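You operate a simulated robot arm through the tools that you are given. There is no shell and no other tool.

You are at the controls of a simulated robot arm. One attempt, no reset.

JOB
Wash the mud off the wiper screen on the fast setting.
Fine: the dial was left on: turn it off before power on. Hold the washer one to six seconds, then wipe; dial off when clean, power off once the arm has parked.

Only the result counts: the job must be done as asked and must still hold three seconds after the hand-in. Knocking over, shifting, dropping, spilling or breaking anything else fails it.

ROBOT AND FRAMES
A 6-joint arm with a two-finger gripper, fixed in place. Base frame: the origin is on the floor under the middle of its stand, x ahead of it, y to its left, z up. Lengths are in mm, angles in degrees, forces in N, time in s.
It reaches about 1038 mm from its shoulder. Its first joint turns from -166.0 to 166.0 degrees. Payload 1.71 kg.
Tool frame: the origin (TCP) lies between the finger pads and is the grasp point; the fingertips stand 20 mm ahead of it; z points along the fingers, y is the line along which they close. The gripper opens to 96 mm; its body begins 113 mm behind the TCP.
Orientation is that of the tool frame in the base frame, as a unit quaternion [x, y, z, w]. With the fingers straight down and closing along the base's y, the tool's x points along the base's -x, its y along +y and its z along -z.

CONTROLS
- The arm moves only by the tool step_arm. Its argument "targets" is a list of rows, each a list of 7 numbers: the shift along the tool's x, y, z in mm, then the turn, a rotation vector about the tool's x, y, z in degrees, then the gripper command, from -1 (shut) to 1 (fully open), values between in proportion. In form: [[dx, dy, dz, ax, ay, az, grip], ...]. A call has 1 to 20 rows; each row shifts and turns the commanded pose from where the row before left it, along the tool's axes as they then stand. Rows are played at 5 a second. More than 50 mm and 8.6 degrees between two rows, or a gripper value outside its range, and nothing of the call is played. A pose out of reach is approached as far as the arm can. The call stops where the force on the tool passes 50 N (or 10 N more than at its start, if that is more) or the arm is blocked; 0.2 s more then pass. Each finger travels about 45 mm/s and halts on what it meets, pressing with about 30 N; the grip force reading is that of the motor and also rises with nothing between the fingers. The clock runs only during rows and for 0.2 s after the last one: add rows that do not move to give the fingers time. It gives the time, the measured TCP pose, the force on the tool (base axes), the opening and the grip force at its end, in the units of the frame above (readings bear some noise), with the torque about the TCP (base axes, N m) and any sound that the robot's microphone picked up.
- Cameras (640 x 400 px; columns grow to the right, rows downward): "scene" is fixed at [51.5, -648.4, 1396.4]; the picture's right is [0.59, -0.81, 0.00], its down [-0.38, -0.27, -0.88] and it looks along [0.72, 0.52, -0.47] (base axes); focal length 312 px, centre (320, 200). "wrist" rides on the gripper at [66, 14, -145] in the tool frame; the picture's right is [-0.21, 0.98, 0.00], its down [-0.88, -0.18, -0.45] and it looks along [-0.44, -0.09, 0.90] (tool axes); focal length 275 px, centre (320, 200). There is no depth. A picture from a camera that has moved, and an enlarged one, comes with that camera's place and axes in the base frame and with its lens.
- snapshot(camera): a new picture of that camera. It takes no simulated time.
- lift_body(by): moves the trunk up (or, below 0, down) by that many mm; the arm rides with it, the base frame stays. It gives what a move gives, with no picture.
- zoom(camera, box): a new picture of the part [left, top, right, bottom] of that camera's present view, enlarged. It takes no simulated time.
- sign_off(): hands the job in; it is judged then, once.

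Places have to be worked out from the pictures, the camera data and where the tool is seen. Open the gripper and draw the arm clear of the work before you hand the job in, unless the task says otherwise.

The tools are called after "Emit:" as a command line: name --pt "numbers of a row" for each row, then --argument value for the rest, lists and objects as JSON in quotes. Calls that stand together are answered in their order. step_arm: Moves the arm, as the interface text tells. Its arguments: {"type":"object","properties":{"targets":{"type":"array","items":{"type":"array","items":{"type":"number"}}}},"required":["targets"]} The other tools are called the same way: lift_body (by) moves the trunk up or down; snapshot (camera) takes a picture; zoom (camera, box) takes an enlarged picture of a part of a camera's view; sign_off () hands the job in.

At the start:

```text
clock: 0.0
position: [545.0, -303.4, 1068.6]
tool_rot: [0.001, 1.0, 0.0, -0.001]
force: [0.3, 0.2, -1.5]
moment: [0.0, 0.01, 0.0]
gripper_width: 96.0
gripper_force: 0.1
trunk travel left (down, up): [-175.0, 215.0]
```

scene: 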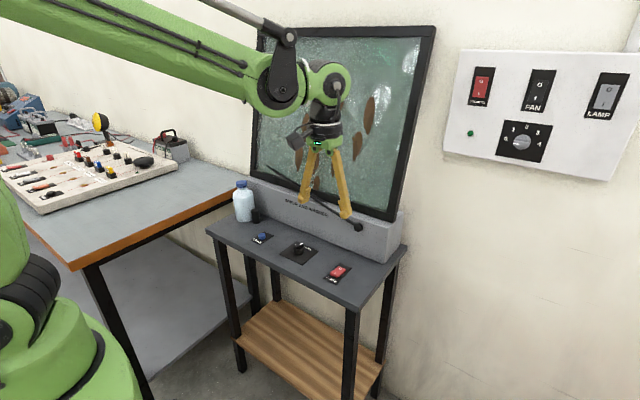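
wrist: 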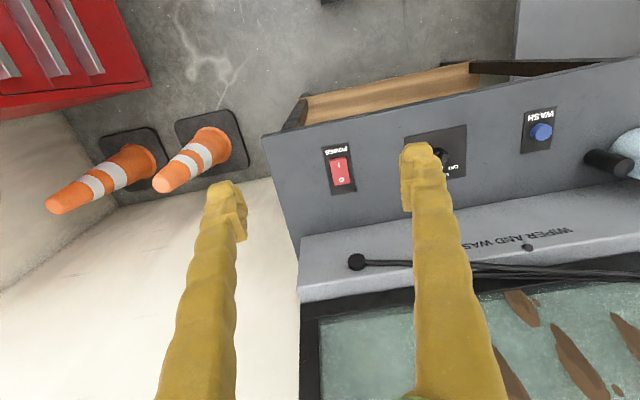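

The views show a wiper bench with a wash button, a dial and a red power rocker. I'll zoom in on the panel and the wall board before moving.

Emit:
zoom --camera "scene" --box '[220, 210, 380, 310]'

Emit:
zoom --camera "wrist" --box '[300, 90, 620, 290]'

Emit:
zoom --camera "scene" --box '[240, 20, 440, 145]'

Emit:
zoom --camera "scene" --box '[440, 40, 640, 165]'

```text
4.00 times, centred on (300, 260) of scene
camera zoom: at [51.5, -648.4, 1396.4], right [0.59, -0.81, 0.0], down [-0.38, -0.27, -0.88], along [0.72, 0.52, -0.47], focal length 1247 px, centre (400, -40)
```

zoom: 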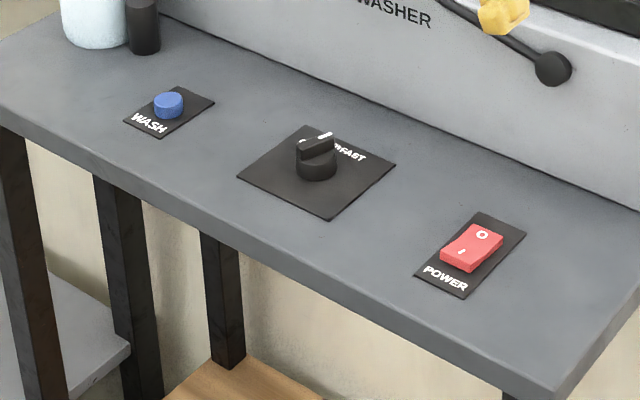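

```text
2.00 times, centred on (460, 190) of wrist
camera zoom: at [479.8, -288.0, 1215.1], right [0.21, 0.98, 0.0], down [0.88, -0.18, 0.44], along [0.43, -0.09, -0.9], focal length 551 px, centre (40, 220)
```

zoom: 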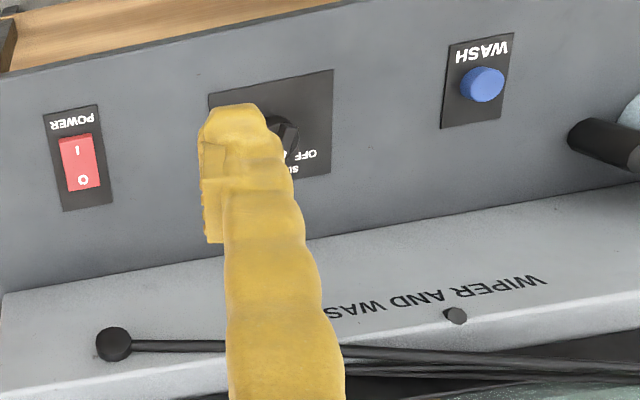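

```text
3.20 times, centred on (340, 82) of scene
camera zoom: at [51.5, -648.4, 1396.4], right [0.59, -0.81, 0.0], down [-0.38, -0.27, -0.88], along [0.72, 0.52, -0.47], focal length 998 px, centre (256, 576)
```

zoom: 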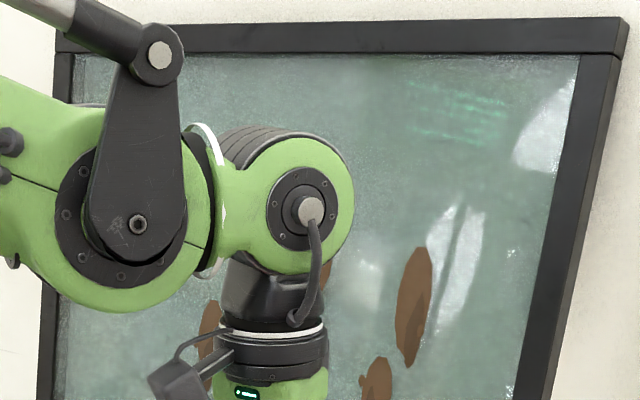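

```text
3.20 times, centred on (540, 102) of scene
camera zoom: at [51.5, -648.4, 1396.4], right [0.59, -0.81, 0.0], down [-0.38, -0.27, -0.88], along [0.72, 0.52, -0.47], focal length 998 px, centre (-384, 512)
```

zoom: 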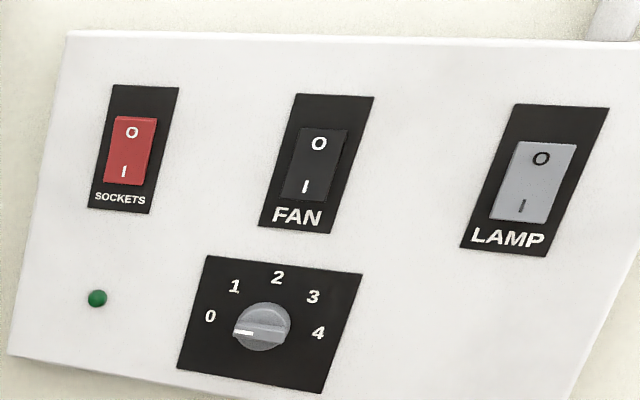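

From the two views I place the wash button at about (630, 5, 815), the power rocker at about (636, -288, 801) and the dial at about (650, -135, 815). I'll slide the gripper sideways, well above the bench, so the wrist camera sees the dial between the fingers.

Emit:
step_arm --pt "0 31 0 0 0 0 1" --pt "0 31 0 0 0 0 1" --pt "0 31 0 0 0 0 1" --pt "0 31 0 0 0 0 1" --pt "0 31 0 0 0 0 1" --pt "0 32 0 0 0 0 1" --pt "0 0 0 0 0 0 1"

```text
clock: 1.6
position: [528.5, -114.4, 1079.1]
tool_rot: [0.0, 1.0, 0.001, 0.007]
force: [-0.2, 0.2, 0.3]
moment: [-0.02, 0.01, -0.01]
gripper_width: 95.6
gripper_force: 0.0
trunk travel left (down, up): [-175.0, 215.0]
```

The TCP reads (528, -114, 1079), about 16 mm short in x, so the arm may be limited here. I'll look through both cameras.

Emit:
snapshot --camera "wrist"

Emit:
snapshot --camera "scene"

```text
taken
camera wrist: at [461.3, -99.3, 1223.3], right [0.21, 0.98, 0.0], down [0.87, -0.18, 0.46], along [0.45, -0.09, -0.89], focal length 275 px, centre (320, 200)
```

wrist: 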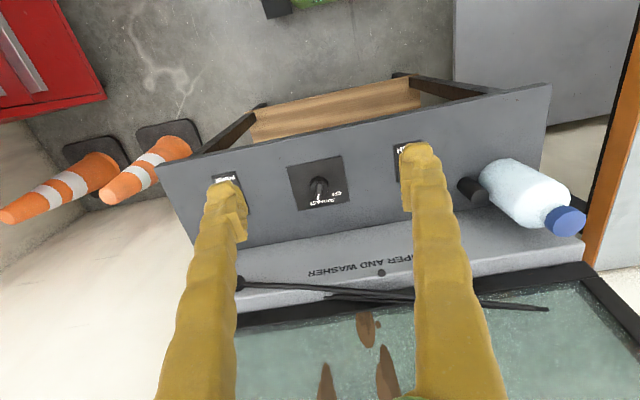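

```text
taken
```

scene: 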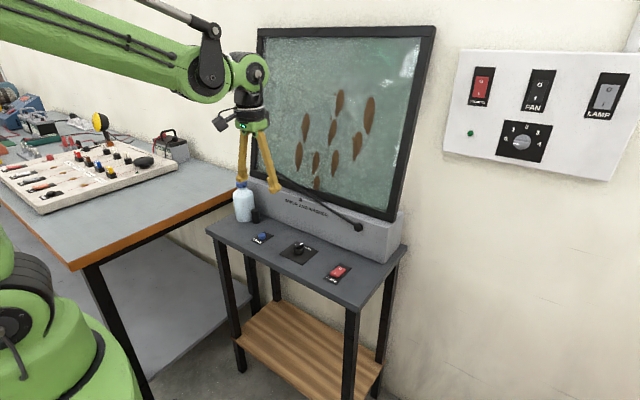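

The mud spots are now visible and the dial sits between the fingers in the wrist view. I'll zoom in on the dial and on the screen.

Emit:
zoom --camera "wrist" --box '[270, 145, 366, 220]'

Emit:
zoom --camera "scene" --box '[270, 225, 334, 265]'

Emit:
zoom --camera "scene" --box '[230, 10, 440, 250]'

Emit:
zoom --camera "scene" --box '[312, 255, 360, 285]'

```text
5.33 times, centred on (318, 182) of wrist
camera zoom: at [461.3, -99.3, 1223.3], right [0.21, 0.98, 0.0], down [0.87, -0.18, 0.46], along [0.45, -0.09, -0.89], focal length 1468 px, centre (331, 293)
```

zoom: 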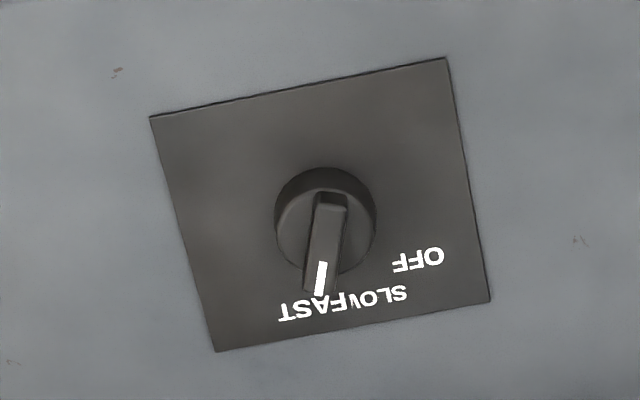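

```text
10.00 times, centred on (302, 245) of scene
camera zoom: at [51.5, -648.4, 1396.4], right [0.59, -0.81, 0.0], down [-0.38, -0.27, -0.88], along [0.72, 0.52, -0.47], focal length 3117 px, centre (500, -250)
```

zoom: 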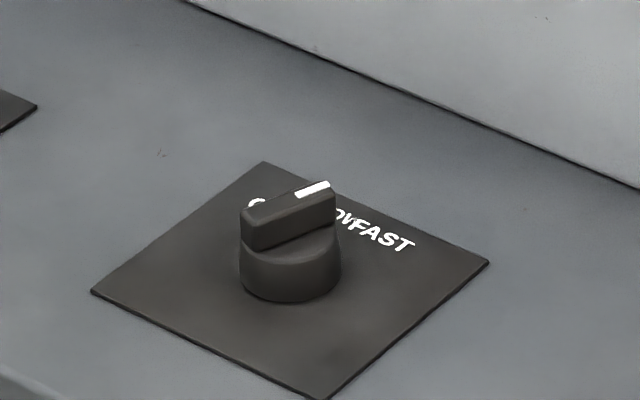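

```text
1.67 times, centred on (335, 130) of scene
camera zoom: at [51.5, -648.4, 1396.4], right [0.59, -0.81, 0.0], down [-0.38, -0.27, -0.88], along [0.72, 0.52, -0.47], focal length 520 px, centre (295, 317)
```

zoom: 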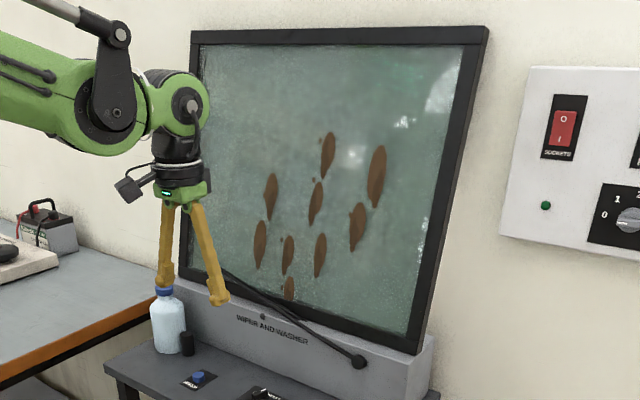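

```text
13.33 times, centred on (336, 270) of scene
camera zoom: at [51.5, -648.4, 1396.4], right [0.59, -0.81, 0.0], down [-0.38, -0.27, -0.88], along [0.72, 0.52, -0.47], focal length 4156 px, centre (107, -733)
```

zoom: 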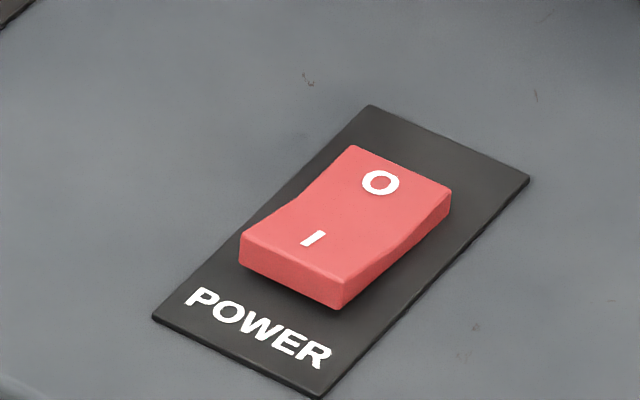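

The wrist view shows the plate square to the base axes, centred near (648, -138) at z≈798. The knob bar is about 25 mm tall and points about 19° right of straight ahead, at FAST, with SLOW at about +17° and OFF at about +50°. I'll move above the dial and align the fingers across the bar.

Emit:
step_arm --pt "-20 -4 20 0 0 0 1" --pt "-20 -4 20 0 0 0 1" --pt "-20 -4 20 0 0 0 1" --pt "-20 -4 20 0 0 0 1" --pt "-20 -4 20 0 0 0 0.2" --pt "-20 -4 20 0 0 0 0.2" --pt "0 0 0 0 0 0 0.2" --pt "0 0 0 0 0 0 0.2"

```text
clock: 3.4
position: [650.9, -139.1, 961.1]
tool_rot: [0.0, 1.0, 0.0, 0.007]
force: [-0.4, 0.1, -0.5]
moment: [0.01, 0.0, 0.0]
gripper_width: 57.6
gripper_force: 0.1
trunk travel left (down, up): [-175.0, 215.0]
```

The TCP is now at about (650, -139, 961). I'll check the alignment with the dial from the wrist and scene cameras.

Emit:
snapshot --camera "wrist"

Emit:
zoom --camera "scene" --box '[230, 80, 390, 280]'

```text
taken
camera wrist: at [582.9, -124.9, 1106.4], right [0.21, 0.98, 0.0], down [0.87, -0.18, 0.46], along [0.45, -0.09, -0.89], focal length 275 px, centre (320, 200)
```

wrist: 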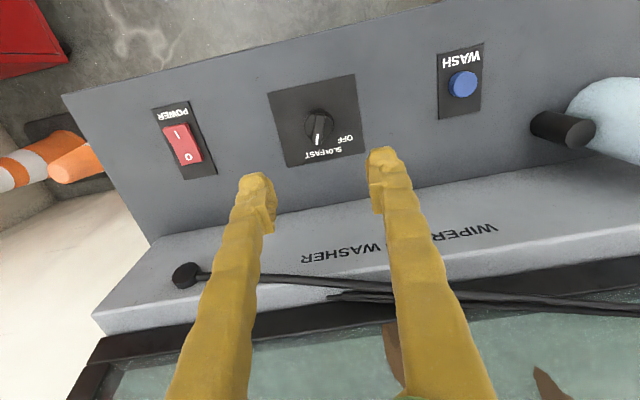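

```text
2.00 times, centred on (310, 180) of scene
camera zoom: at [51.5, -648.4, 1396.4], right [0.59, -0.81, 0.0], down [-0.38, -0.27, -0.88], along [0.72, 0.52, -0.47], focal length 623 px, centre (340, 240)
```

zoom: 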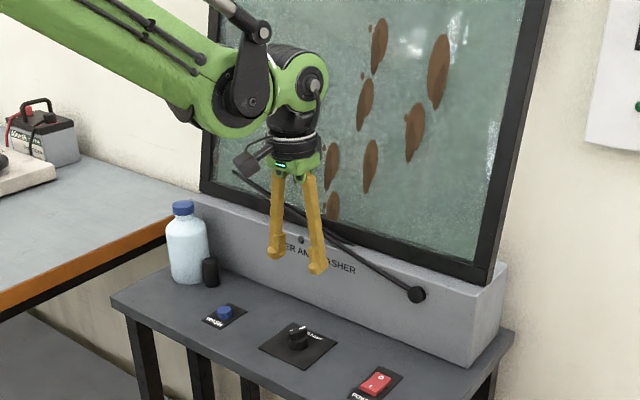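

Recomputing from this view gives the dial axis at about (647, -139), which agrees with before. I'll straighten the small tilt, turn 19° to match the bar, and descend to just above the knob for a check.

Emit:
step_arm --pt "3.5 0 0 0 0.8 0 0.2" --pt "0 0 10 0 0 6.3 0.2" --pt "0 0 15 0 0 6.3 0.2" --pt "0 0 20 0 0 6.3 0.2" --pt "0 0 20 0 0 0 0.2" --pt "0 0 20 0 0 0 0.2" --pt "0 0 15 0 0 0 0.2" --pt "0 0 0 0 0 0 0.2" --pt "0 0 0 0 0 0 0.2"

Emit:
snapshot --camera "wrist"

Emit:
zoom --camera "scene" --box '[260, 180, 356, 280]'

```text
clock: 5.4
position: [648.8, -139.4, 859.5]
tool_rot: [0.164, 0.986, 0.0, -0.001]
force: [0.0, -1.0, 0.3]
moment: [0.02, -0.02, -0.03]
gripper_width: 57.7
gripper_force: 0.0
trunk travel left (down, up): [-175.0, 215.0]
```

```text
taken
camera wrist: at [590.0, -103.5, 1004.9], right [0.51, 0.86, 0.0], down [0.77, -0.46, 0.44], along [0.38, -0.23, -0.9], focal length 275 px, centre (320, 200)
```

wrist: 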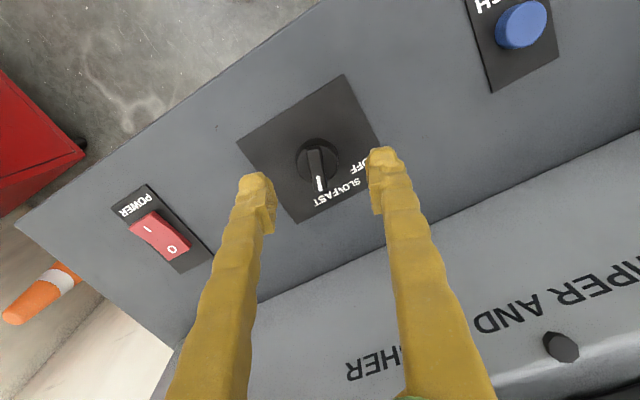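

```text
4.00 times, centred on (308, 230) of scene
camera zoom: at [51.5, -648.4, 1396.4], right [0.59, -0.81, 0.0], down [-0.38, -0.27, -0.88], along [0.72, 0.52, -0.47], focal length 1247 px, centre (368, 80)
```

zoom: 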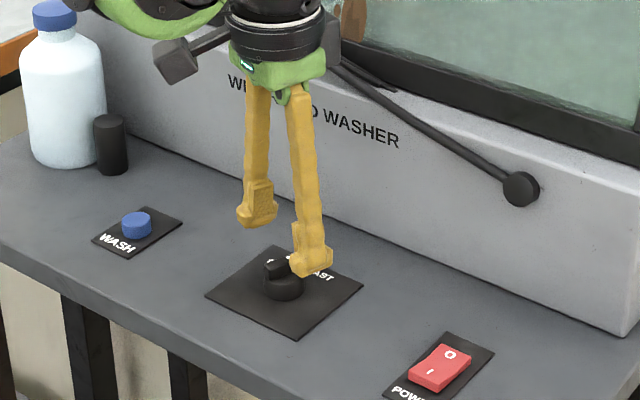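

The bar lines up with the fingers' closing line and is centred under the TCP to within about 2 mm. I'll lower 25 mm so the pads straddle only the bar, then close on it.

Emit:
step_arm --pt "0 0 9 0 0 0 0.2" --pt "0 0 9 0 0 0 0.2" --pt "0 0 7 0 0 0 0.2" --pt "0 0 0 0 0 0 -0.3" --pt "0 0 0 0 0 0 -0.8" --pt "0 0 0 0 0 0 -0.9" --pt "0 0 0 0 0 0 -0.9"

Emit:
snapshot --camera "wrist"

Emit:
zoom --camera "scene" --box '[270, 205, 340, 275]'

```text
clock: 6.8
position: [634.8, -136.9, 846.1]
tool_rot: [0.162, 0.987, 0.002, 0.009]
force: [13.6, 21.6, 4.1]
moment: [0.3, -0.43, 0.23]
gripper_width: 9.9
gripper_force: 19.4
trunk travel left (down, up): [-175.0, 215.0]
stopped in row 7: the force on the tool passed its limit at 56 N (the readings are from after the stop); the commanded pose is now the measured one
```

```text
taken
camera wrist: at [575.4, -102.8, 989.6], right [0.51, 0.86, 0.01], down [0.76, -0.46, 0.46], along [0.4, -0.23, -0.89], focal length 275 px, centre (320, 200)
```

wrist: 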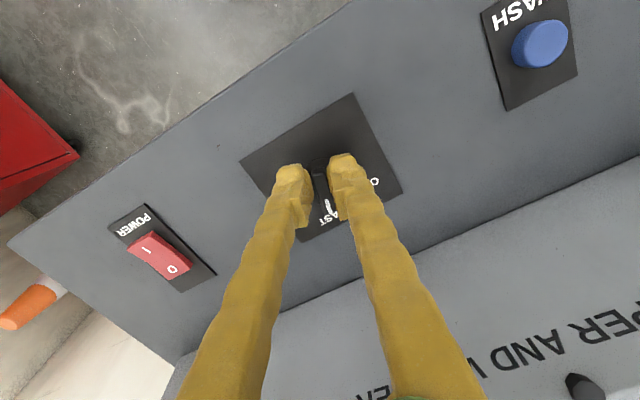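

```text
5.71 times, centred on (305, 240) of scene
camera zoom: at [51.5, -648.4, 1396.4], right [0.59, -0.81, 0.0], down [-0.38, -0.27, -0.88], along [0.72, 0.52, -0.47], focal length 1781 px, centre (406, -29)
```

zoom: 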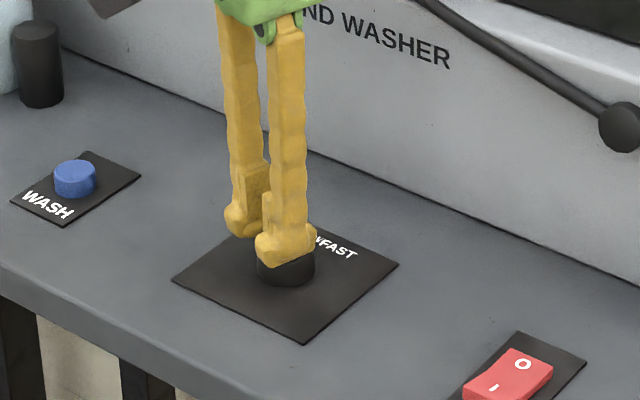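

The force limit tripped on closing, and the TCP reads (635, -137, 846) instead of (649, -139, 834), so the arm was displaced. I'll open, see where it stands, and lift a little before trying again.

Emit:
step_arm --pt "0 0 0 0 0 0 0.2" --pt "0 0 0 0 0 0 0.2" --pt "0 0 0 0 0 0 0.2" --pt "0 0 0 0 0 0 0.2"

Emit:
snapshot --camera "wrist"

Emit:
zoom --camera "scene" --box '[270, 205, 340, 275]'

```text
clock: 7.8
position: [636.4, -140.6, 844.6]
tool_rot: [0.164, 0.986, 0.0, 0.008]
force: [0.3, 0.2, 0.5]
moment: [-0.05, 0.0, 0.01]
gripper_width: 57.6
gripper_force: 0.0
trunk travel left (down, up): [-175.0, 215.0]
```

```text
taken
camera wrist: at [576.0, -105.1, 988.8], right [0.51, 0.86, 0.01], down [0.76, -0.46, 0.46], along [0.4, -0.23, -0.89], focal length 275 px, centre (320, 200)
```

wrist: 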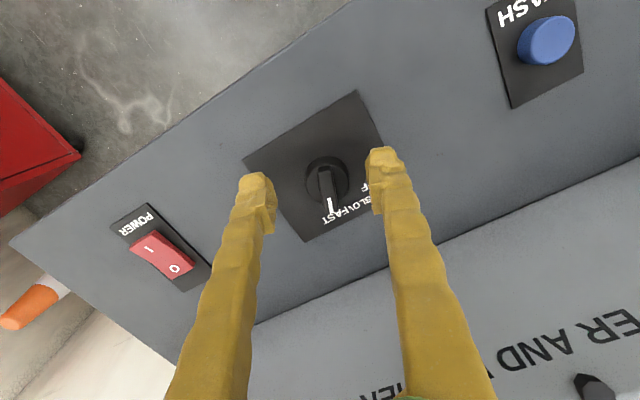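

```text
5.71 times, centred on (305, 240) of scene
camera zoom: at [51.5, -648.4, 1396.4], right [0.59, -0.81, 0.0], down [-0.38, -0.27, -0.88], along [0.72, 0.52, -0.47], focal length 1781 px, centre (406, -29)
```

zoom: 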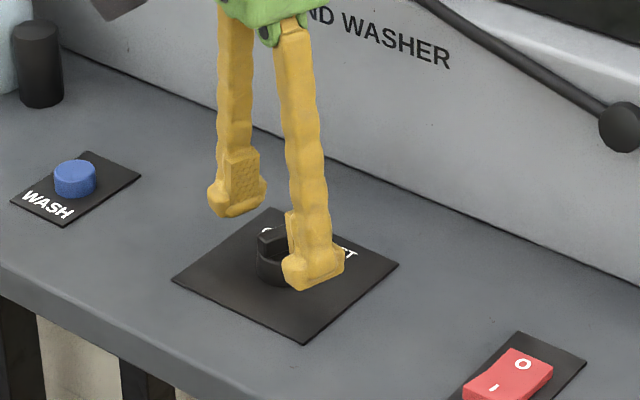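

Nothing touched the tool once opened, yet the arm settled about 14 mm back and 11 mm high, with about 1° of tilt. The same error showed up on my first sideways move, so it looks like a reach limit of the arm. I'll raise, re-centre over the dial, then use the trunk to come down.

Emit:
step_arm --pt "0 0 -12 0 0 0 0.2" --pt "0 0 -13 0 0.92 0 0.2" --pt "-5 2.7 0 0 0 0 0.2" --pt "-4.8 2.7 0 0 0 0 0.2" --pt "0 0 0 0 0 0 0.2" --pt "0 0 0 0 0 0 0.2"

```text
clock: 9.2
position: [648.1, -140.0, 868.8]
tool_rot: [0.165, 0.986, 0.002, -0.001]
force: [0.2, 0.1, 0.6]
moment: [0.04, -0.02, 0.01]
gripper_width: 57.6
gripper_force: 0.1
trunk travel left (down, up): [-175.0, 215.0]
```

The arm holds (648, -140, 869) properly at this height. I'll lower the trunk 20 mm and compare the reading.

Emit:
lift_body --by -20

```text
clock: 9.9
position: [646.6, -139.3, 848.7]
tool_rot: [0.164, 0.986, 0.002, -0.001]
force: [-0.6, 0.6, 0.1]
moment: [-0.01, 0.0, 0.0]
gripper_width: 57.3
gripper_force: 0.1
trunk travel left (down, up): [-155.0, 235.0]
```

The trunk descent works with no deviation. I'll lower another 13 mm to a TCP height of about 835 and check by picture before closing.

Emit:
lift_body --by -13

Emit:
snapshot --camera "wrist"

Emit:
zoom --camera "scene" --box '[270, 205, 340, 275]'

```text
clock: 10.5
position: [647.3, -138.6, 836.4]
tool_rot: [0.164, 0.987, 0.002, -0.001]
force: [0.4, -0.3, -0.1]
moment: [0.0, 0.01, -0.02]
gripper_width: 57.6
gripper_force: 0.1
trunk travel left (down, up): [-142.0, 248.0]
```

```text
taken
camera wrist: at [589.9, -104.7, 981.6], right [0.51, 0.86, 0.0], down [0.77, -0.46, 0.44], along [0.38, -0.22, -0.9], focal length 275 px, centre (320, 200)
```

wrist: 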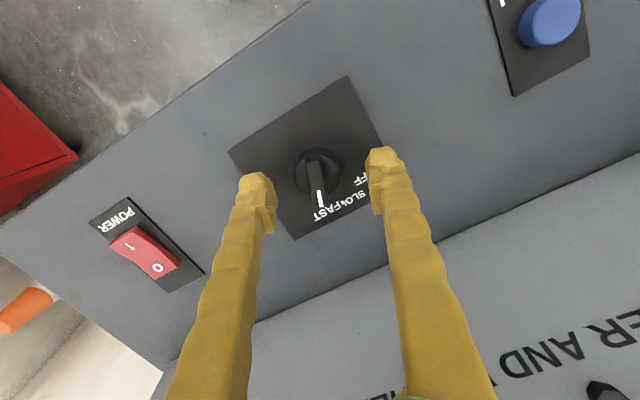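

```text
5.71 times, centred on (305, 240) of scene
camera zoom: at [51.5, -648.4, 1396.4], right [0.59, -0.81, 0.0], down [-0.38, -0.27, -0.88], along [0.72, 0.52, -0.47], focal length 1781 px, centre (406, -29)
```

zoom: 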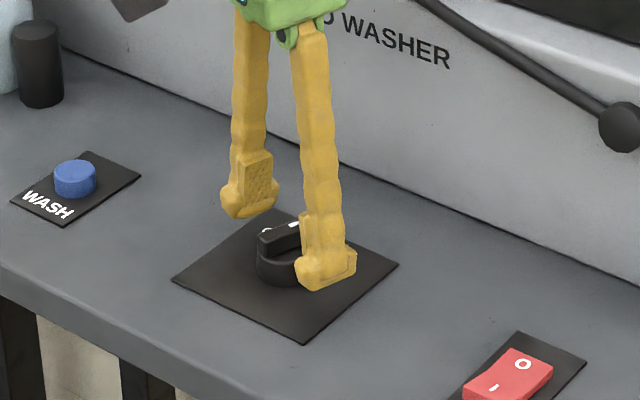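

I'll zoom in on the wrist view to fine-tune the centring across the bar.

Emit:
zoom --camera "wrist" --box '[256, 130, 384, 210]'

```text
5.00 times, centred on (320, 170) of wrist
camera zoom: at [589.9, -104.7, 981.6], right [0.51, 0.86, 0.0], down [0.77, -0.46, 0.44], along [0.38, -0.22, -0.9], focal length 1376 px, centre (320, 350)
```

zoom: 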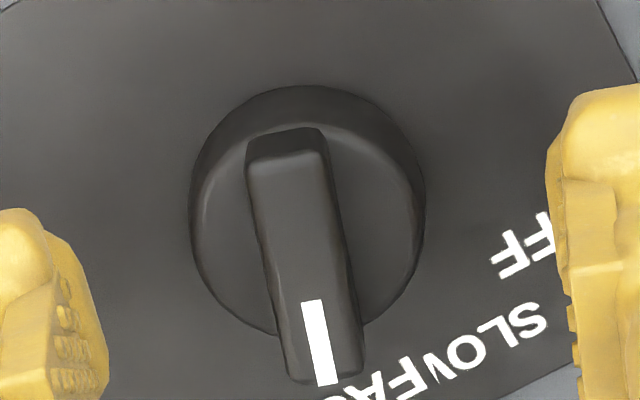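

The bar centre is only about 1.5 mm off along the closing line. I'll shift by that much and close gently on the bar.

Emit:
step_arm --pt "0 -1.6 0 0 0 0 0.2" --pt "0 0 0 0 0 0 -0.3" --pt "0 0 0 0 0 0 -0.6" --pt "0 0 0 0 0 0 -0.75" --pt "0 0 0 0 0 0 -0.82" --pt "0 0 0 0 0 0 -0.85" --pt "0 0 0 0 0 0 -0.85"

Emit:
zoom --camera "wrist" --box '[256, 130, 384, 210]'

```text
clock: 12.1
position: [646.1, -140.9, 837.1]
tool_rot: [0.164, 0.986, 0.002, 0.001]
force: [8.5, 3.5, 48.1]
moment: [0.07, -0.02, 0.0]
gripper_width: 9.0
gripper_force: 35.0
trunk travel left (down, up): [-142.0, 248.0]
```

```text
5.00 times, centred on (320, 170) of wrist
camera zoom: at [588.9, -105.9, 983.3], right [0.51, 0.86, 0.0], down [0.77, -0.46, 0.44], along [0.38, -0.22, -0.9], focal length 1376 px, centre (320, 350)
```

zoom: 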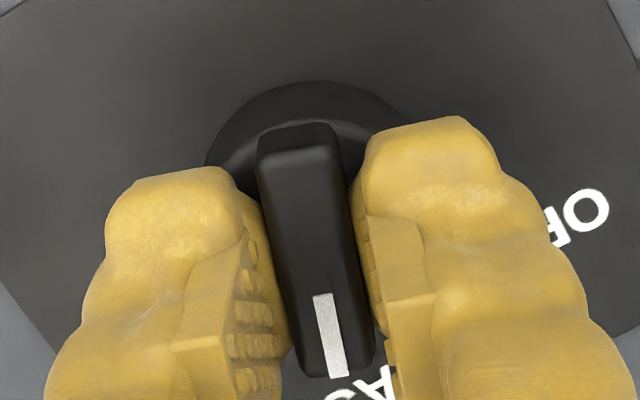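

The bar is gripped, but there is 48 N of upward force: the fingertips dip as they close and press on the knob's base. I'll open slightly, rise 4 mm, and close again.

Emit:
step_arm --pt "0 0 0 0 0 0 -0.6" --pt "0 0 -2 0 0 0 -0.6" --pt "0 0 -2.5 0 0 0 -0.6" --pt "0 0 0 0 0 0 -0.75" --pt "0 0 0 0 0 0 -0.85" --pt "0 0 0 0 0 0 -0.85" --pt "0 0 0 0 0 0 -0.85"

Emit:
zoom --camera "wrist" --box '[256, 130, 384, 210]'

```text
clock: 13.7
position: [646.9, -140.7, 840.3]
tool_rot: [0.163, 0.987, 0.001, -0.001]
force: [-6.0, 7.1, -16.7]
moment: [0.07, -0.01, 0.02]
gripper_width: 9.0
gripper_force: 35.1
trunk travel left (down, up): [-142.0, 248.0]
```

```text
5.00 times, centred on (320, 170) of wrist
camera zoom: at [589.8, -106.1, 985.3], right [0.51, 0.86, 0.0], down [0.77, -0.46, 0.44], along [0.38, -0.22, -0.9], focal length 1376 px, centre (320, 350)
```

zoom: 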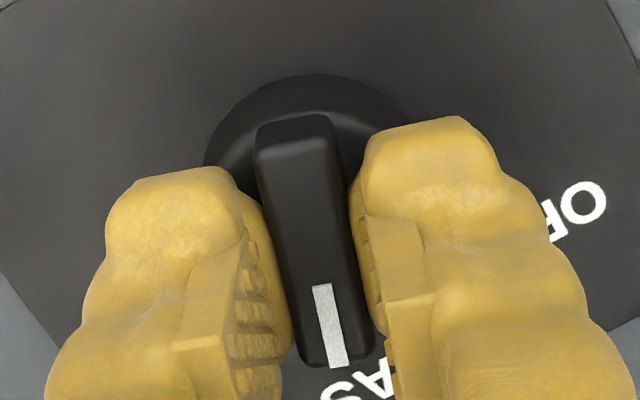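

The grip is firm on the bar with a small load. I'll turn counter-clockwise (seen from above) towards SLOW/OFF, about 35° first.

Emit:
step_arm --pt "0 0 0 0 0 -7 -0.85" --pt "0 0 0 0 0 -7 -0.85" --pt "0 0 0 0 0 -7 -0.85" --pt "0 0 0 0 0 -7 -0.85" --pt "0 0 0 0 0 -7 -0.85" --pt "0 0 0 0 0 0 -0.85"

Emit:
snapshot --camera "wrist"

```text
clock: 15.1
position: [648.1, -139.2, 839.5]
tool_rot: [-0.142, 0.99, 0.003, 0.0]
force: [-16.4, 29.0, -27.8]
moment: [0.31, 0.15, -0.06]
gripper_width: 9.1
gripper_force: 34.2
trunk travel left (down, up): [-142.0, 248.0]
```

```text
taken
camera wrist: at [580.9, -144.0, 985.6], right [-0.08, 1.0, 0.0], down [0.89, 0.07, 0.44], along [0.44, 0.04, -0.9], focal length 275 px, centre (320, 200)
```

wrist: 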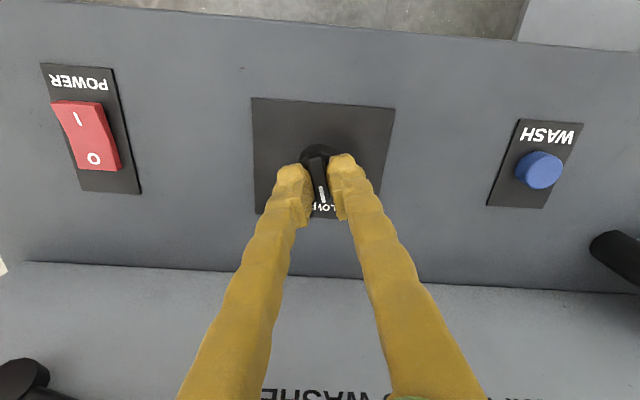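

The knob has followed to about +16°, the SLOW position, with 43 N of side load. I'll nudge the tool along the measured force to relieve it before turning further.

Emit:
step_arm --pt "0.5 1.2 1.0 0 0 0 -0.85" --pt "0 0 0 0 0 0 -0.85"

Emit:
zoom --camera "wrist" --box '[240, 90, 400, 230]'

```text
clock: 15.7
position: [647.7, -139.8, 840.1]
tool_rot: [-0.14, 0.99, 0.001, 0.001]
force: [13.3, 7.6, 19.8]
moment: [0.02, 0.26, -0.02]
gripper_width: 9.0
gripper_force: 35.4
trunk travel left (down, up): [-142.0, 248.0]
```

```text
2.86 times, centred on (320, 160) of wrist
camera zoom: at [580.4, -143.5, 985.4], right [-0.07, 1.0, 0.0], down [0.89, 0.07, 0.45], along [0.44, 0.04, -0.89], focal length 786 px, centre (320, 314)
```

zoom: 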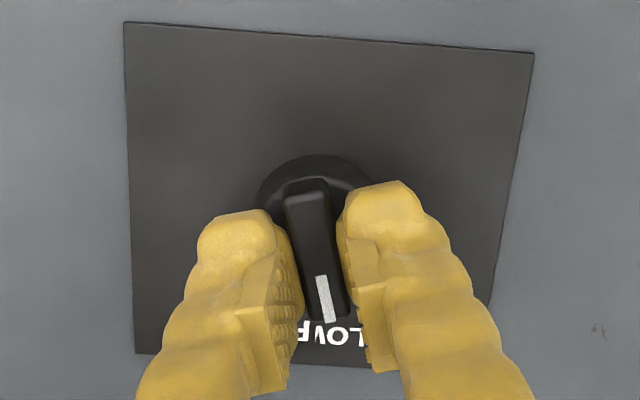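

The load dropped to about 25 N. I'll continue the turn in smaller batches towards OFF.

Emit:
step_arm --pt "0 0 0 0 0 -6 -0.85" --pt "0 0 0 0 0 -6 -0.85" --pt "0 0 0 0 0 -6 -0.85" --pt "0 0 0 0 0 0 -0.85"

```text
clock: 16.7
position: [646.9, -139.0, 839.1]
tool_rot: [-0.295, 0.956, 0.002, 0.001]
force: [19.8, 9.5, 20.8]
moment: [0.18, -0.35, 0.01]
gripper_width: 9.3
gripper_force: 35.1
trunk travel left (down, up): [-142.0, 248.0]
```

The tool is at +34° with about 30 N of load. I'll turn another 15° to reach the OFF label, then look.

Emit:
step_arm --pt "0 0 -0.4 0 0 -5 -0.85" --pt "0 0 0 0 0 -5 -0.85" --pt "0 0 0 0 0 -5 -0.85" --pt "0 0 0 0 0 0 -0.85"

Emit:
zoom --camera "wrist" --box '[240, 90, 400, 230]'

Emit:
zoom --camera "scene" --box '[270, 205, 340, 275]'

```text
clock: 17.7
position: [646.3, -137.7, 838.8]
tool_rot: [-0.416, 0.909, 0.002, 0.0]
force: [14.9, 19.8, 2.5]
moment: [0.45, -0.33, 0.01]
gripper_width: 9.0
gripper_force: 34.7
trunk travel left (down, up): [-142.0, 248.0]
```

```text
2.86 times, centred on (320, 160) of wrist
camera zoom: at [592.8, -178.9, 984.3], right [-0.61, 0.8, 0.0], down [0.71, 0.54, 0.45], along [0.35, 0.27, -0.89], focal length 786 px, centre (320, 314)
```

zoom: 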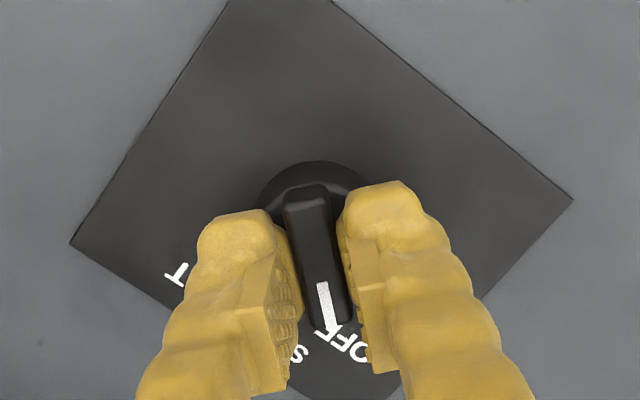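

```text
5.71 times, centred on (305, 240) of scene
camera zoom: at [51.5, -648.4, 1396.4], right [0.59, -0.81, 0.0], down [-0.38, -0.27, -0.88], along [0.72, 0.52, -0.47], focal length 1781 px, centre (406, -29)
```

zoom: 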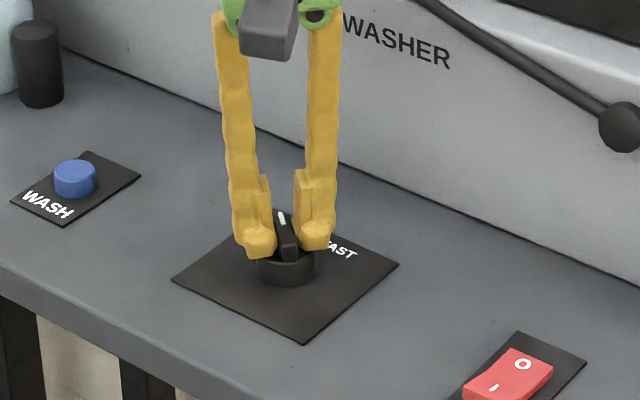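

The pointer now aims at OFF at about +49°. I'll release, rise clear of the knob, and verify where it settled.

Emit:
step_arm --pt "0 0 0 0 0 0 -0.5" --pt "0 0 0 0 0 0 -0.2" --pt "0 0 0 0 0 0 0.0" --pt "0 0 -15 0 0 0 0.0" --pt "0 0 -15 0 0 0 0.0" --pt "0 0 -15 0 0 0 0.0" --pt "0 0 0 0 0 0 0.0"

Emit:
zoom --camera "wrist" --box '[240, 80, 400, 220]'

Emit:
zoom --camera "scene" --box '[270, 205, 340, 275]'

```text
clock: 19.3
position: [646.6, -138.9, 883.4]
tool_rot: [-0.415, 0.91, 0.002, 0.001]
force: [-0.6, -1.2, -0.3]
moment: [0.01, 0.0, 0.0]
gripper_width: 48.2
gripper_force: 0.0
trunk travel left (down, up): [-142.0, 248.0]
```

```text
2.86 times, centred on (320, 150) of wrist
camera zoom: at [593.5, -180.1, 1029.2], right [-0.61, 0.8, 0.0], down [0.71, 0.54, 0.45], along [0.35, 0.27, -0.89], focal length 786 px, centre (320, 343)
```

zoom: 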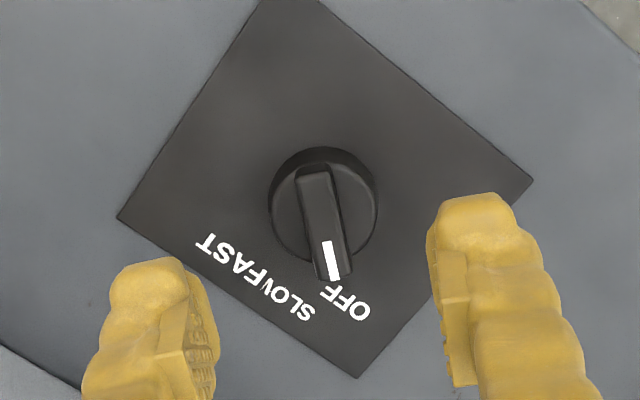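

```text
5.71 times, centred on (305, 240) of scene
camera zoom: at [51.5, -648.4, 1396.4], right [0.59, -0.81, 0.0], down [-0.38, -0.27, -0.88], along [0.72, 0.52, -0.47], focal length 1781 px, centre (406, -29)
```

zoom: 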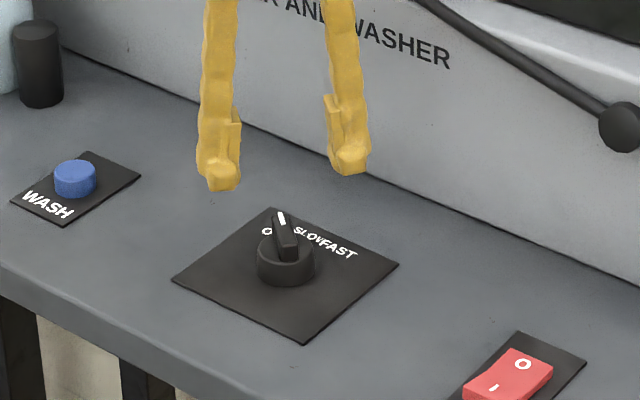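

The knob stayed put with its pointer at about +49°, next to OFF, which I measured at about 50–52°. I'll turn the tool back square, close the fingers, and move over near the power rocker for a close look.

Emit:
step_arm --pt "0 0 -20 0 0 0 0.0" --pt "0 0 -10 0 0 8.2 0.0" --pt "0 0 0 0 0 8.2 -0.5" --pt "0 0 0 0 0 8.2 -1" --pt "0 0 0 0 0 8.2 -1" --pt "0 0 0 0 0 8.2 -1" --pt "0 0 0 0 0 8.2 -1" --pt "6 -30 0 0 0 0 -1" --pt "6 -30 0 0 0 0 -1" --pt "6 -30 0 0 0 0 -1" --pt "6 -30 0 0 0 0 -1" --pt "6 -30 0 0 0 0 -1" --pt "0 0 0 0 0 0 -1" --pt "0 0 0 0 0 0 -1"

Emit:
snapshot --camera "wrist"

Emit:
snapshot --camera "scene"

```text
clock: 22.3
position: [618.1, -289.1, 913.8]
tool_rot: [0.0, 1.0, 0.002, 0.0]
force: [0.0, 0.4, -0.6]
moment: [0.02, -0.04, -0.01]
gripper_width: 0.0
gripper_force: 29.7
trunk travel left (down, up): [-142.0, 248.0]
```

```text
taken
camera wrist: at [552.1, -275.0, 1060.0], right [0.21, 0.98, 0.0], down [0.88, -0.19, 0.44], along [0.43, -0.09, -0.9], focal length 275 px, centre (320, 200)
```

wrist: 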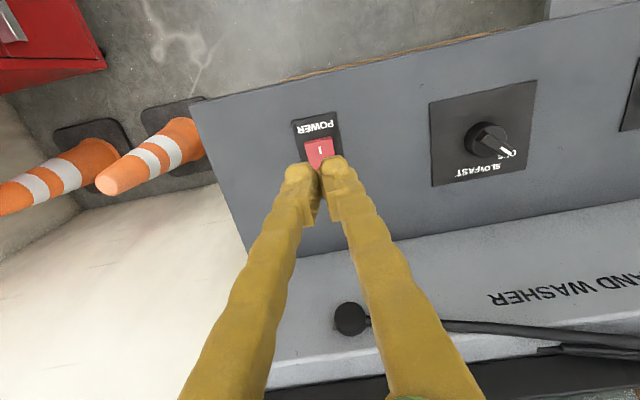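

```text
taken
```

scene: 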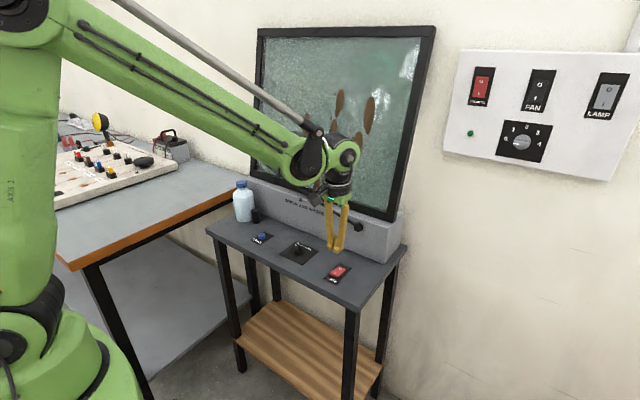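

The rocker is partly behind the closed fingertips. I'll zoom on it to place the "I" end precisely.

Emit:
zoom --camera "wrist" --box '[272, 100, 368, 180]'

Emit:
zoom --camera "scene" --box '[300, 220, 372, 292]'

```text
5.00 times, centred on (320, 140) of wrist
camera zoom: at [552.1, -275.0, 1060.0], right [0.21, 0.98, 0.0], down [0.88, -0.19, 0.44], along [0.43, -0.09, -0.9], focal length 1376 px, centre (320, 500)
```

zoom: 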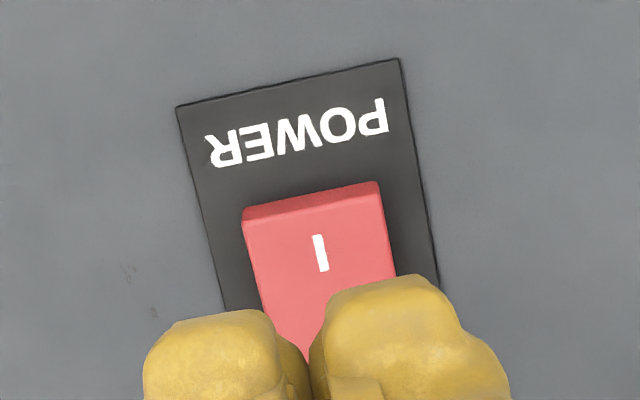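

```text
5.56 times, centred on (336, 256) of scene
camera zoom: at [51.5, -648.4, 1396.4], right [0.59, -0.81, 0.0], down [-0.38, -0.27, -0.88], along [0.72, 0.52, -0.47], focal length 1732 px, centre (231, -111)
```

zoom: 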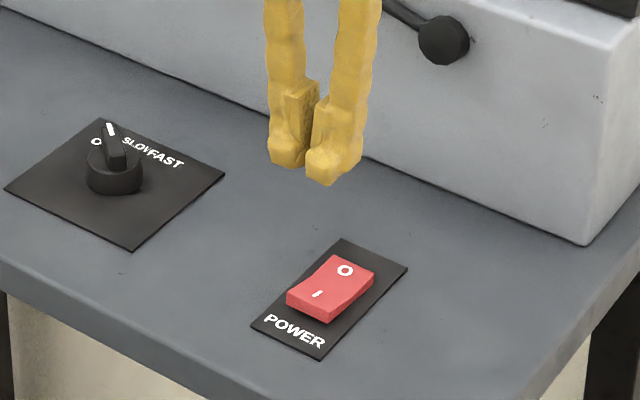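

I place the "I" mark at about (620, -289, 815), right below the closed fingertips (TCP x 618). I'll descend to just above it.

Emit:
step_arm --pt "0 0 18 0 0 0 -1" --pt "0 0 18 0 0 0 -1" --pt "0 0 18 0 0 0 -1" --pt "0 0 14 0 0 0 -1" --pt "0 0 0 0 0 0 -1"

Emit:
zoom --camera "scene" --box '[300, 220, 372, 292]'

Emit:
zoom --camera "wrist" --box '[240, 100, 400, 240]'

```text
clock: 23.5
position: [614.4, -289.6, 844.9]
tool_rot: [0.0, 1.0, 0.002, 0.0]
force: [0.1, -0.5, -0.2]
moment: [-0.04, -0.01, -0.03]
gripper_width: 0.0
gripper_force: 29.9
trunk travel left (down, up): [-142.0, 248.0]
```

```text
5.56 times, centred on (336, 256) of scene
camera zoom: at [51.5, -648.4, 1396.4], right [0.59, -0.81, 0.0], down [-0.38, -0.27, -0.88], along [0.72, 0.52, -0.47], focal length 1732 px, centre (231, -111)
```

zoom: 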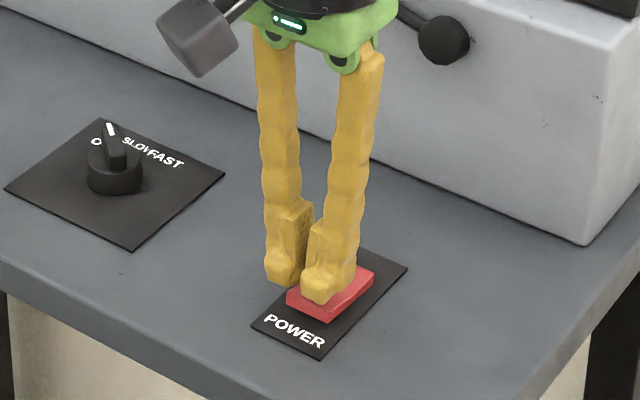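

```text
2.86 times, centred on (320, 170) of wrist
camera zoom: at [548.9, -275.9, 990.8], right [0.21, 0.98, 0.0], down [0.88, -0.19, 0.44], along [0.43, -0.09, -0.9], focal length 786 px, centre (320, 286)
```

zoom: 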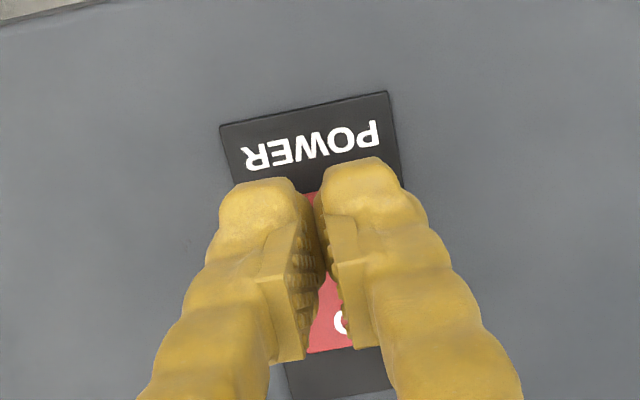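

The fingertips sit above the "I" end, about 9 mm clear. I'll shift 4 mm forward and press down in small steps, letting the force limit guard it.

Emit:
step_arm --pt "-4 0 2 0 0 0 -1" --pt "0 0 2 0 0 0 -1" --pt "0 0 2 0 0 0 -1" --pt "0 0 2 0 0 0 -1" --pt "0 0 2 0 0 0 -1" --pt "0 0 2 0 0 0 -1"

Emit:
zoom --camera "scene" --box '[300, 220, 372, 292]'

```text
clock: 24.9
position: [619.5, -291.0, 834.0]
tool_rot: [0.001, 1.0, 0.003, -0.001]
force: [-0.2, 0.3, -0.6]
moment: [0.0, -0.01, 0.0]
gripper_width: 0.0
gripper_force: 29.4
trunk travel left (down, up): [-142.0, 248.0]
```

```text
5.56 times, centred on (336, 256) of scene
camera zoom: at [51.5, -648.4, 1396.4], right [0.59, -0.81, 0.0], down [-0.38, -0.27, -0.88], along [0.72, 0.52, -0.47], focal length 1732 px, centre (231, -111)
```

zoom: 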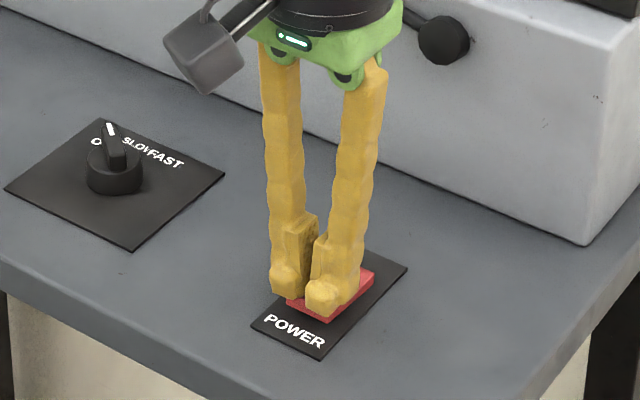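

There is no contact force yet at tip height 814. I'll continue down in 1 mm steps.

Emit:
step_arm --pt "0 0 1 0 0 0 -1" --pt "0 0 1 0 0 0 -1" --pt "0 0 1 0 0 0 -1" --pt "0 0 1 0 0 0 -1"

```text
clock: 25.9
position: [620.2, -290.1, 829.6]
tool_rot: [0.001, 1.0, 0.003, 0.001]
force: [-0.2, -1.1, -0.2]
moment: [0.01, -0.04, -0.01]
gripper_width: 0.3
gripper_force: 29.4
trunk travel left (down, up): [-142.0, 248.0]
```

Still no contact at 809.6, so I'll look before going further.

Emit:
zoom --camera "scene" --box '[308, 240, 364, 290]'

Emit:
zoom --camera "wrist" --box '[240, 120, 400, 240]'

```text
8.00 times, centred on (336, 265) of scene
camera zoom: at [51.5, -648.4, 1396.4], right [0.59, -0.81, 0.0], down [-0.38, -0.27, -0.88], along [0.72, 0.52, -0.47], focal length 2494 px, centre (192, -320)
```

zoom: 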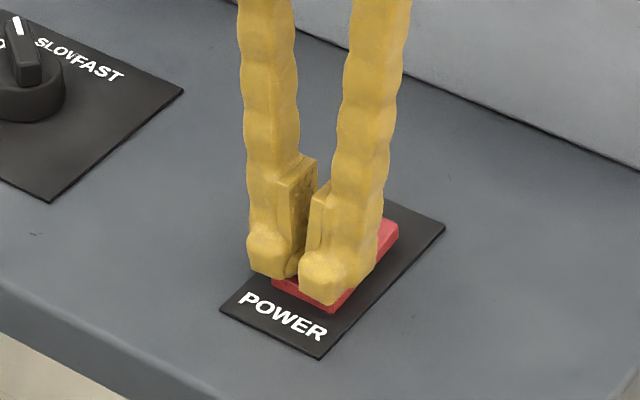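

```text
3.33 times, centred on (320, 180) of wrist
camera zoom: at [554.1, -275.4, 975.2], right [0.21, 0.98, 0.0], down [0.88, -0.19, 0.44], along [0.43, -0.09, -0.9], focal length 918 px, centre (320, 267)
```

zoom: 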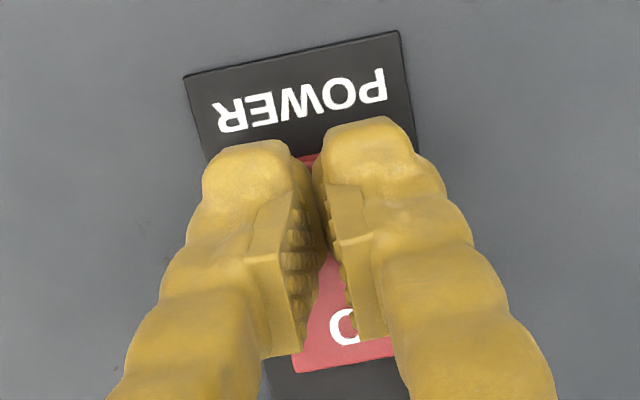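

The tips are right at the rocker surface. I'll keep pressing in 1 mm steps and watch the force and the microphone.

Emit:
step_arm --pt "0 0 1 0 0 0 -1" --pt "0 0 1 0 0 0 -1" --pt "0 0 1 0 0 0 -1"

```text
clock: 26.7
position: [620.1, -289.3, 827.8]
tool_rot: [0.0, 1.0, 0.002, 0.001]
force: [6.3, -7.6, 31.4]
moment: [-0.14, -0.33, -0.06]
gripper_width: 5.7
gripper_force: 29.4
trunk travel left (down, up): [-142.0, 248.0]
```

There is contact now at 31 N, and the fingers have been spread to 5.7 mm. I'll look at what they are touching.

Emit:
zoom --camera "scene" --box '[308, 240, 364, 290]'

Emit:
zoom --camera "wrist" --box '[240, 120, 400, 240]'

```text
8.00 times, centred on (336, 265) of scene
camera zoom: at [51.5, -648.4, 1396.4], right [0.59, -0.81, 0.0], down [-0.38, -0.27, -0.88], along [0.72, 0.52, -0.47], focal length 2494 px, centre (192, -320)
```

zoom: 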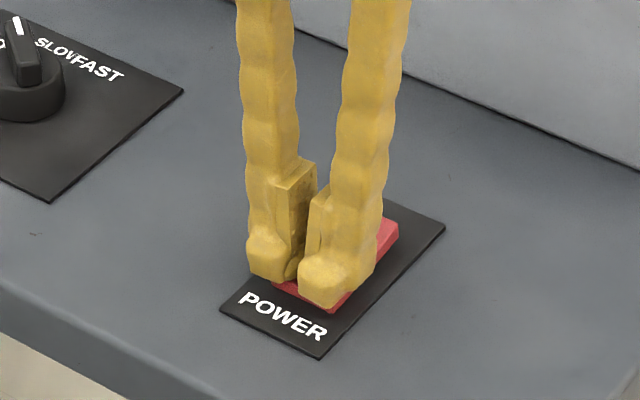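

```text
3.33 times, centred on (320, 180) of wrist
camera zoom: at [553.5, -275.3, 974.0], right [0.21, 0.98, 0.0], down [0.88, -0.19, 0.44], along [0.44, -0.09, -0.9], focal length 918 px, centre (320, 267)
```

zoom: 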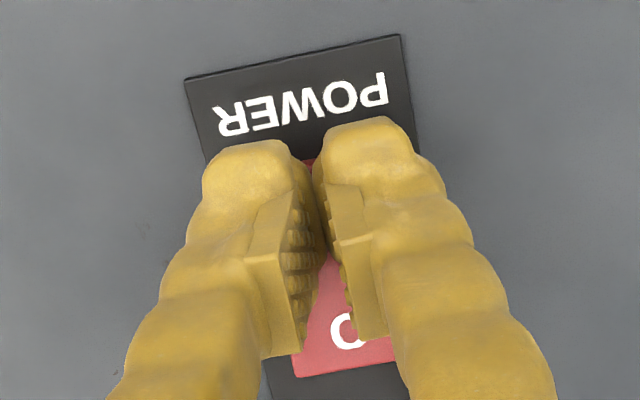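

The tips are bearing on the "I" end but the rocker hasn't flipped yet. I'll press 1 to 2 mm further.

Emit:
step_arm --pt "0 0 0.7 0 0 0 -1" --pt "0 0 0.7 0 0 0 -1" --pt "0 0 0.7 0 0 0 -1"

Emit:
zoom --camera "scene" --box '[308, 240, 364, 290]'

```text
clock: 27.2
position: [603.7, -289.3, 837.4]
tool_rot: [0.001, 1.0, 0.001, 0.009]
force: [-1.2, 0.5, 1.0]
moment: [-0.05, -0.08, -0.01]
gripper_width: 0.1
gripper_force: 29.3
trunk travel left (down, up): [-142.0, 248.0]
stopped in row 2: the force on the tool passed its limit at 53 N (the readings are from after the stop); the commanded pose is now the measured one
```

```text
8.00 times, centred on (336, 265) of scene
camera zoom: at [51.5, -648.4, 1396.4], right [0.59, -0.81, 0.0], down [-0.38, -0.27, -0.88], along [0.72, 0.52, -0.47], focal length 2494 px, centre (192, -320)
```

zoom: 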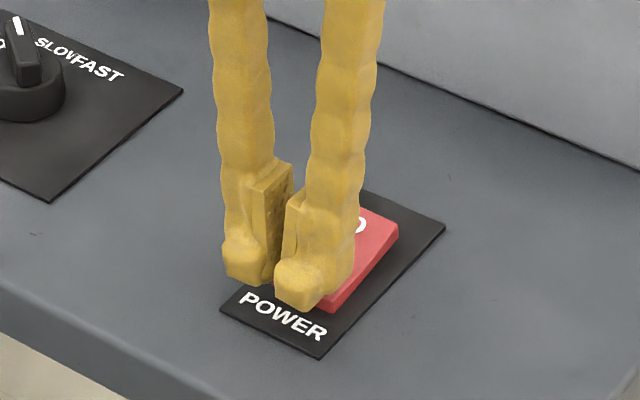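

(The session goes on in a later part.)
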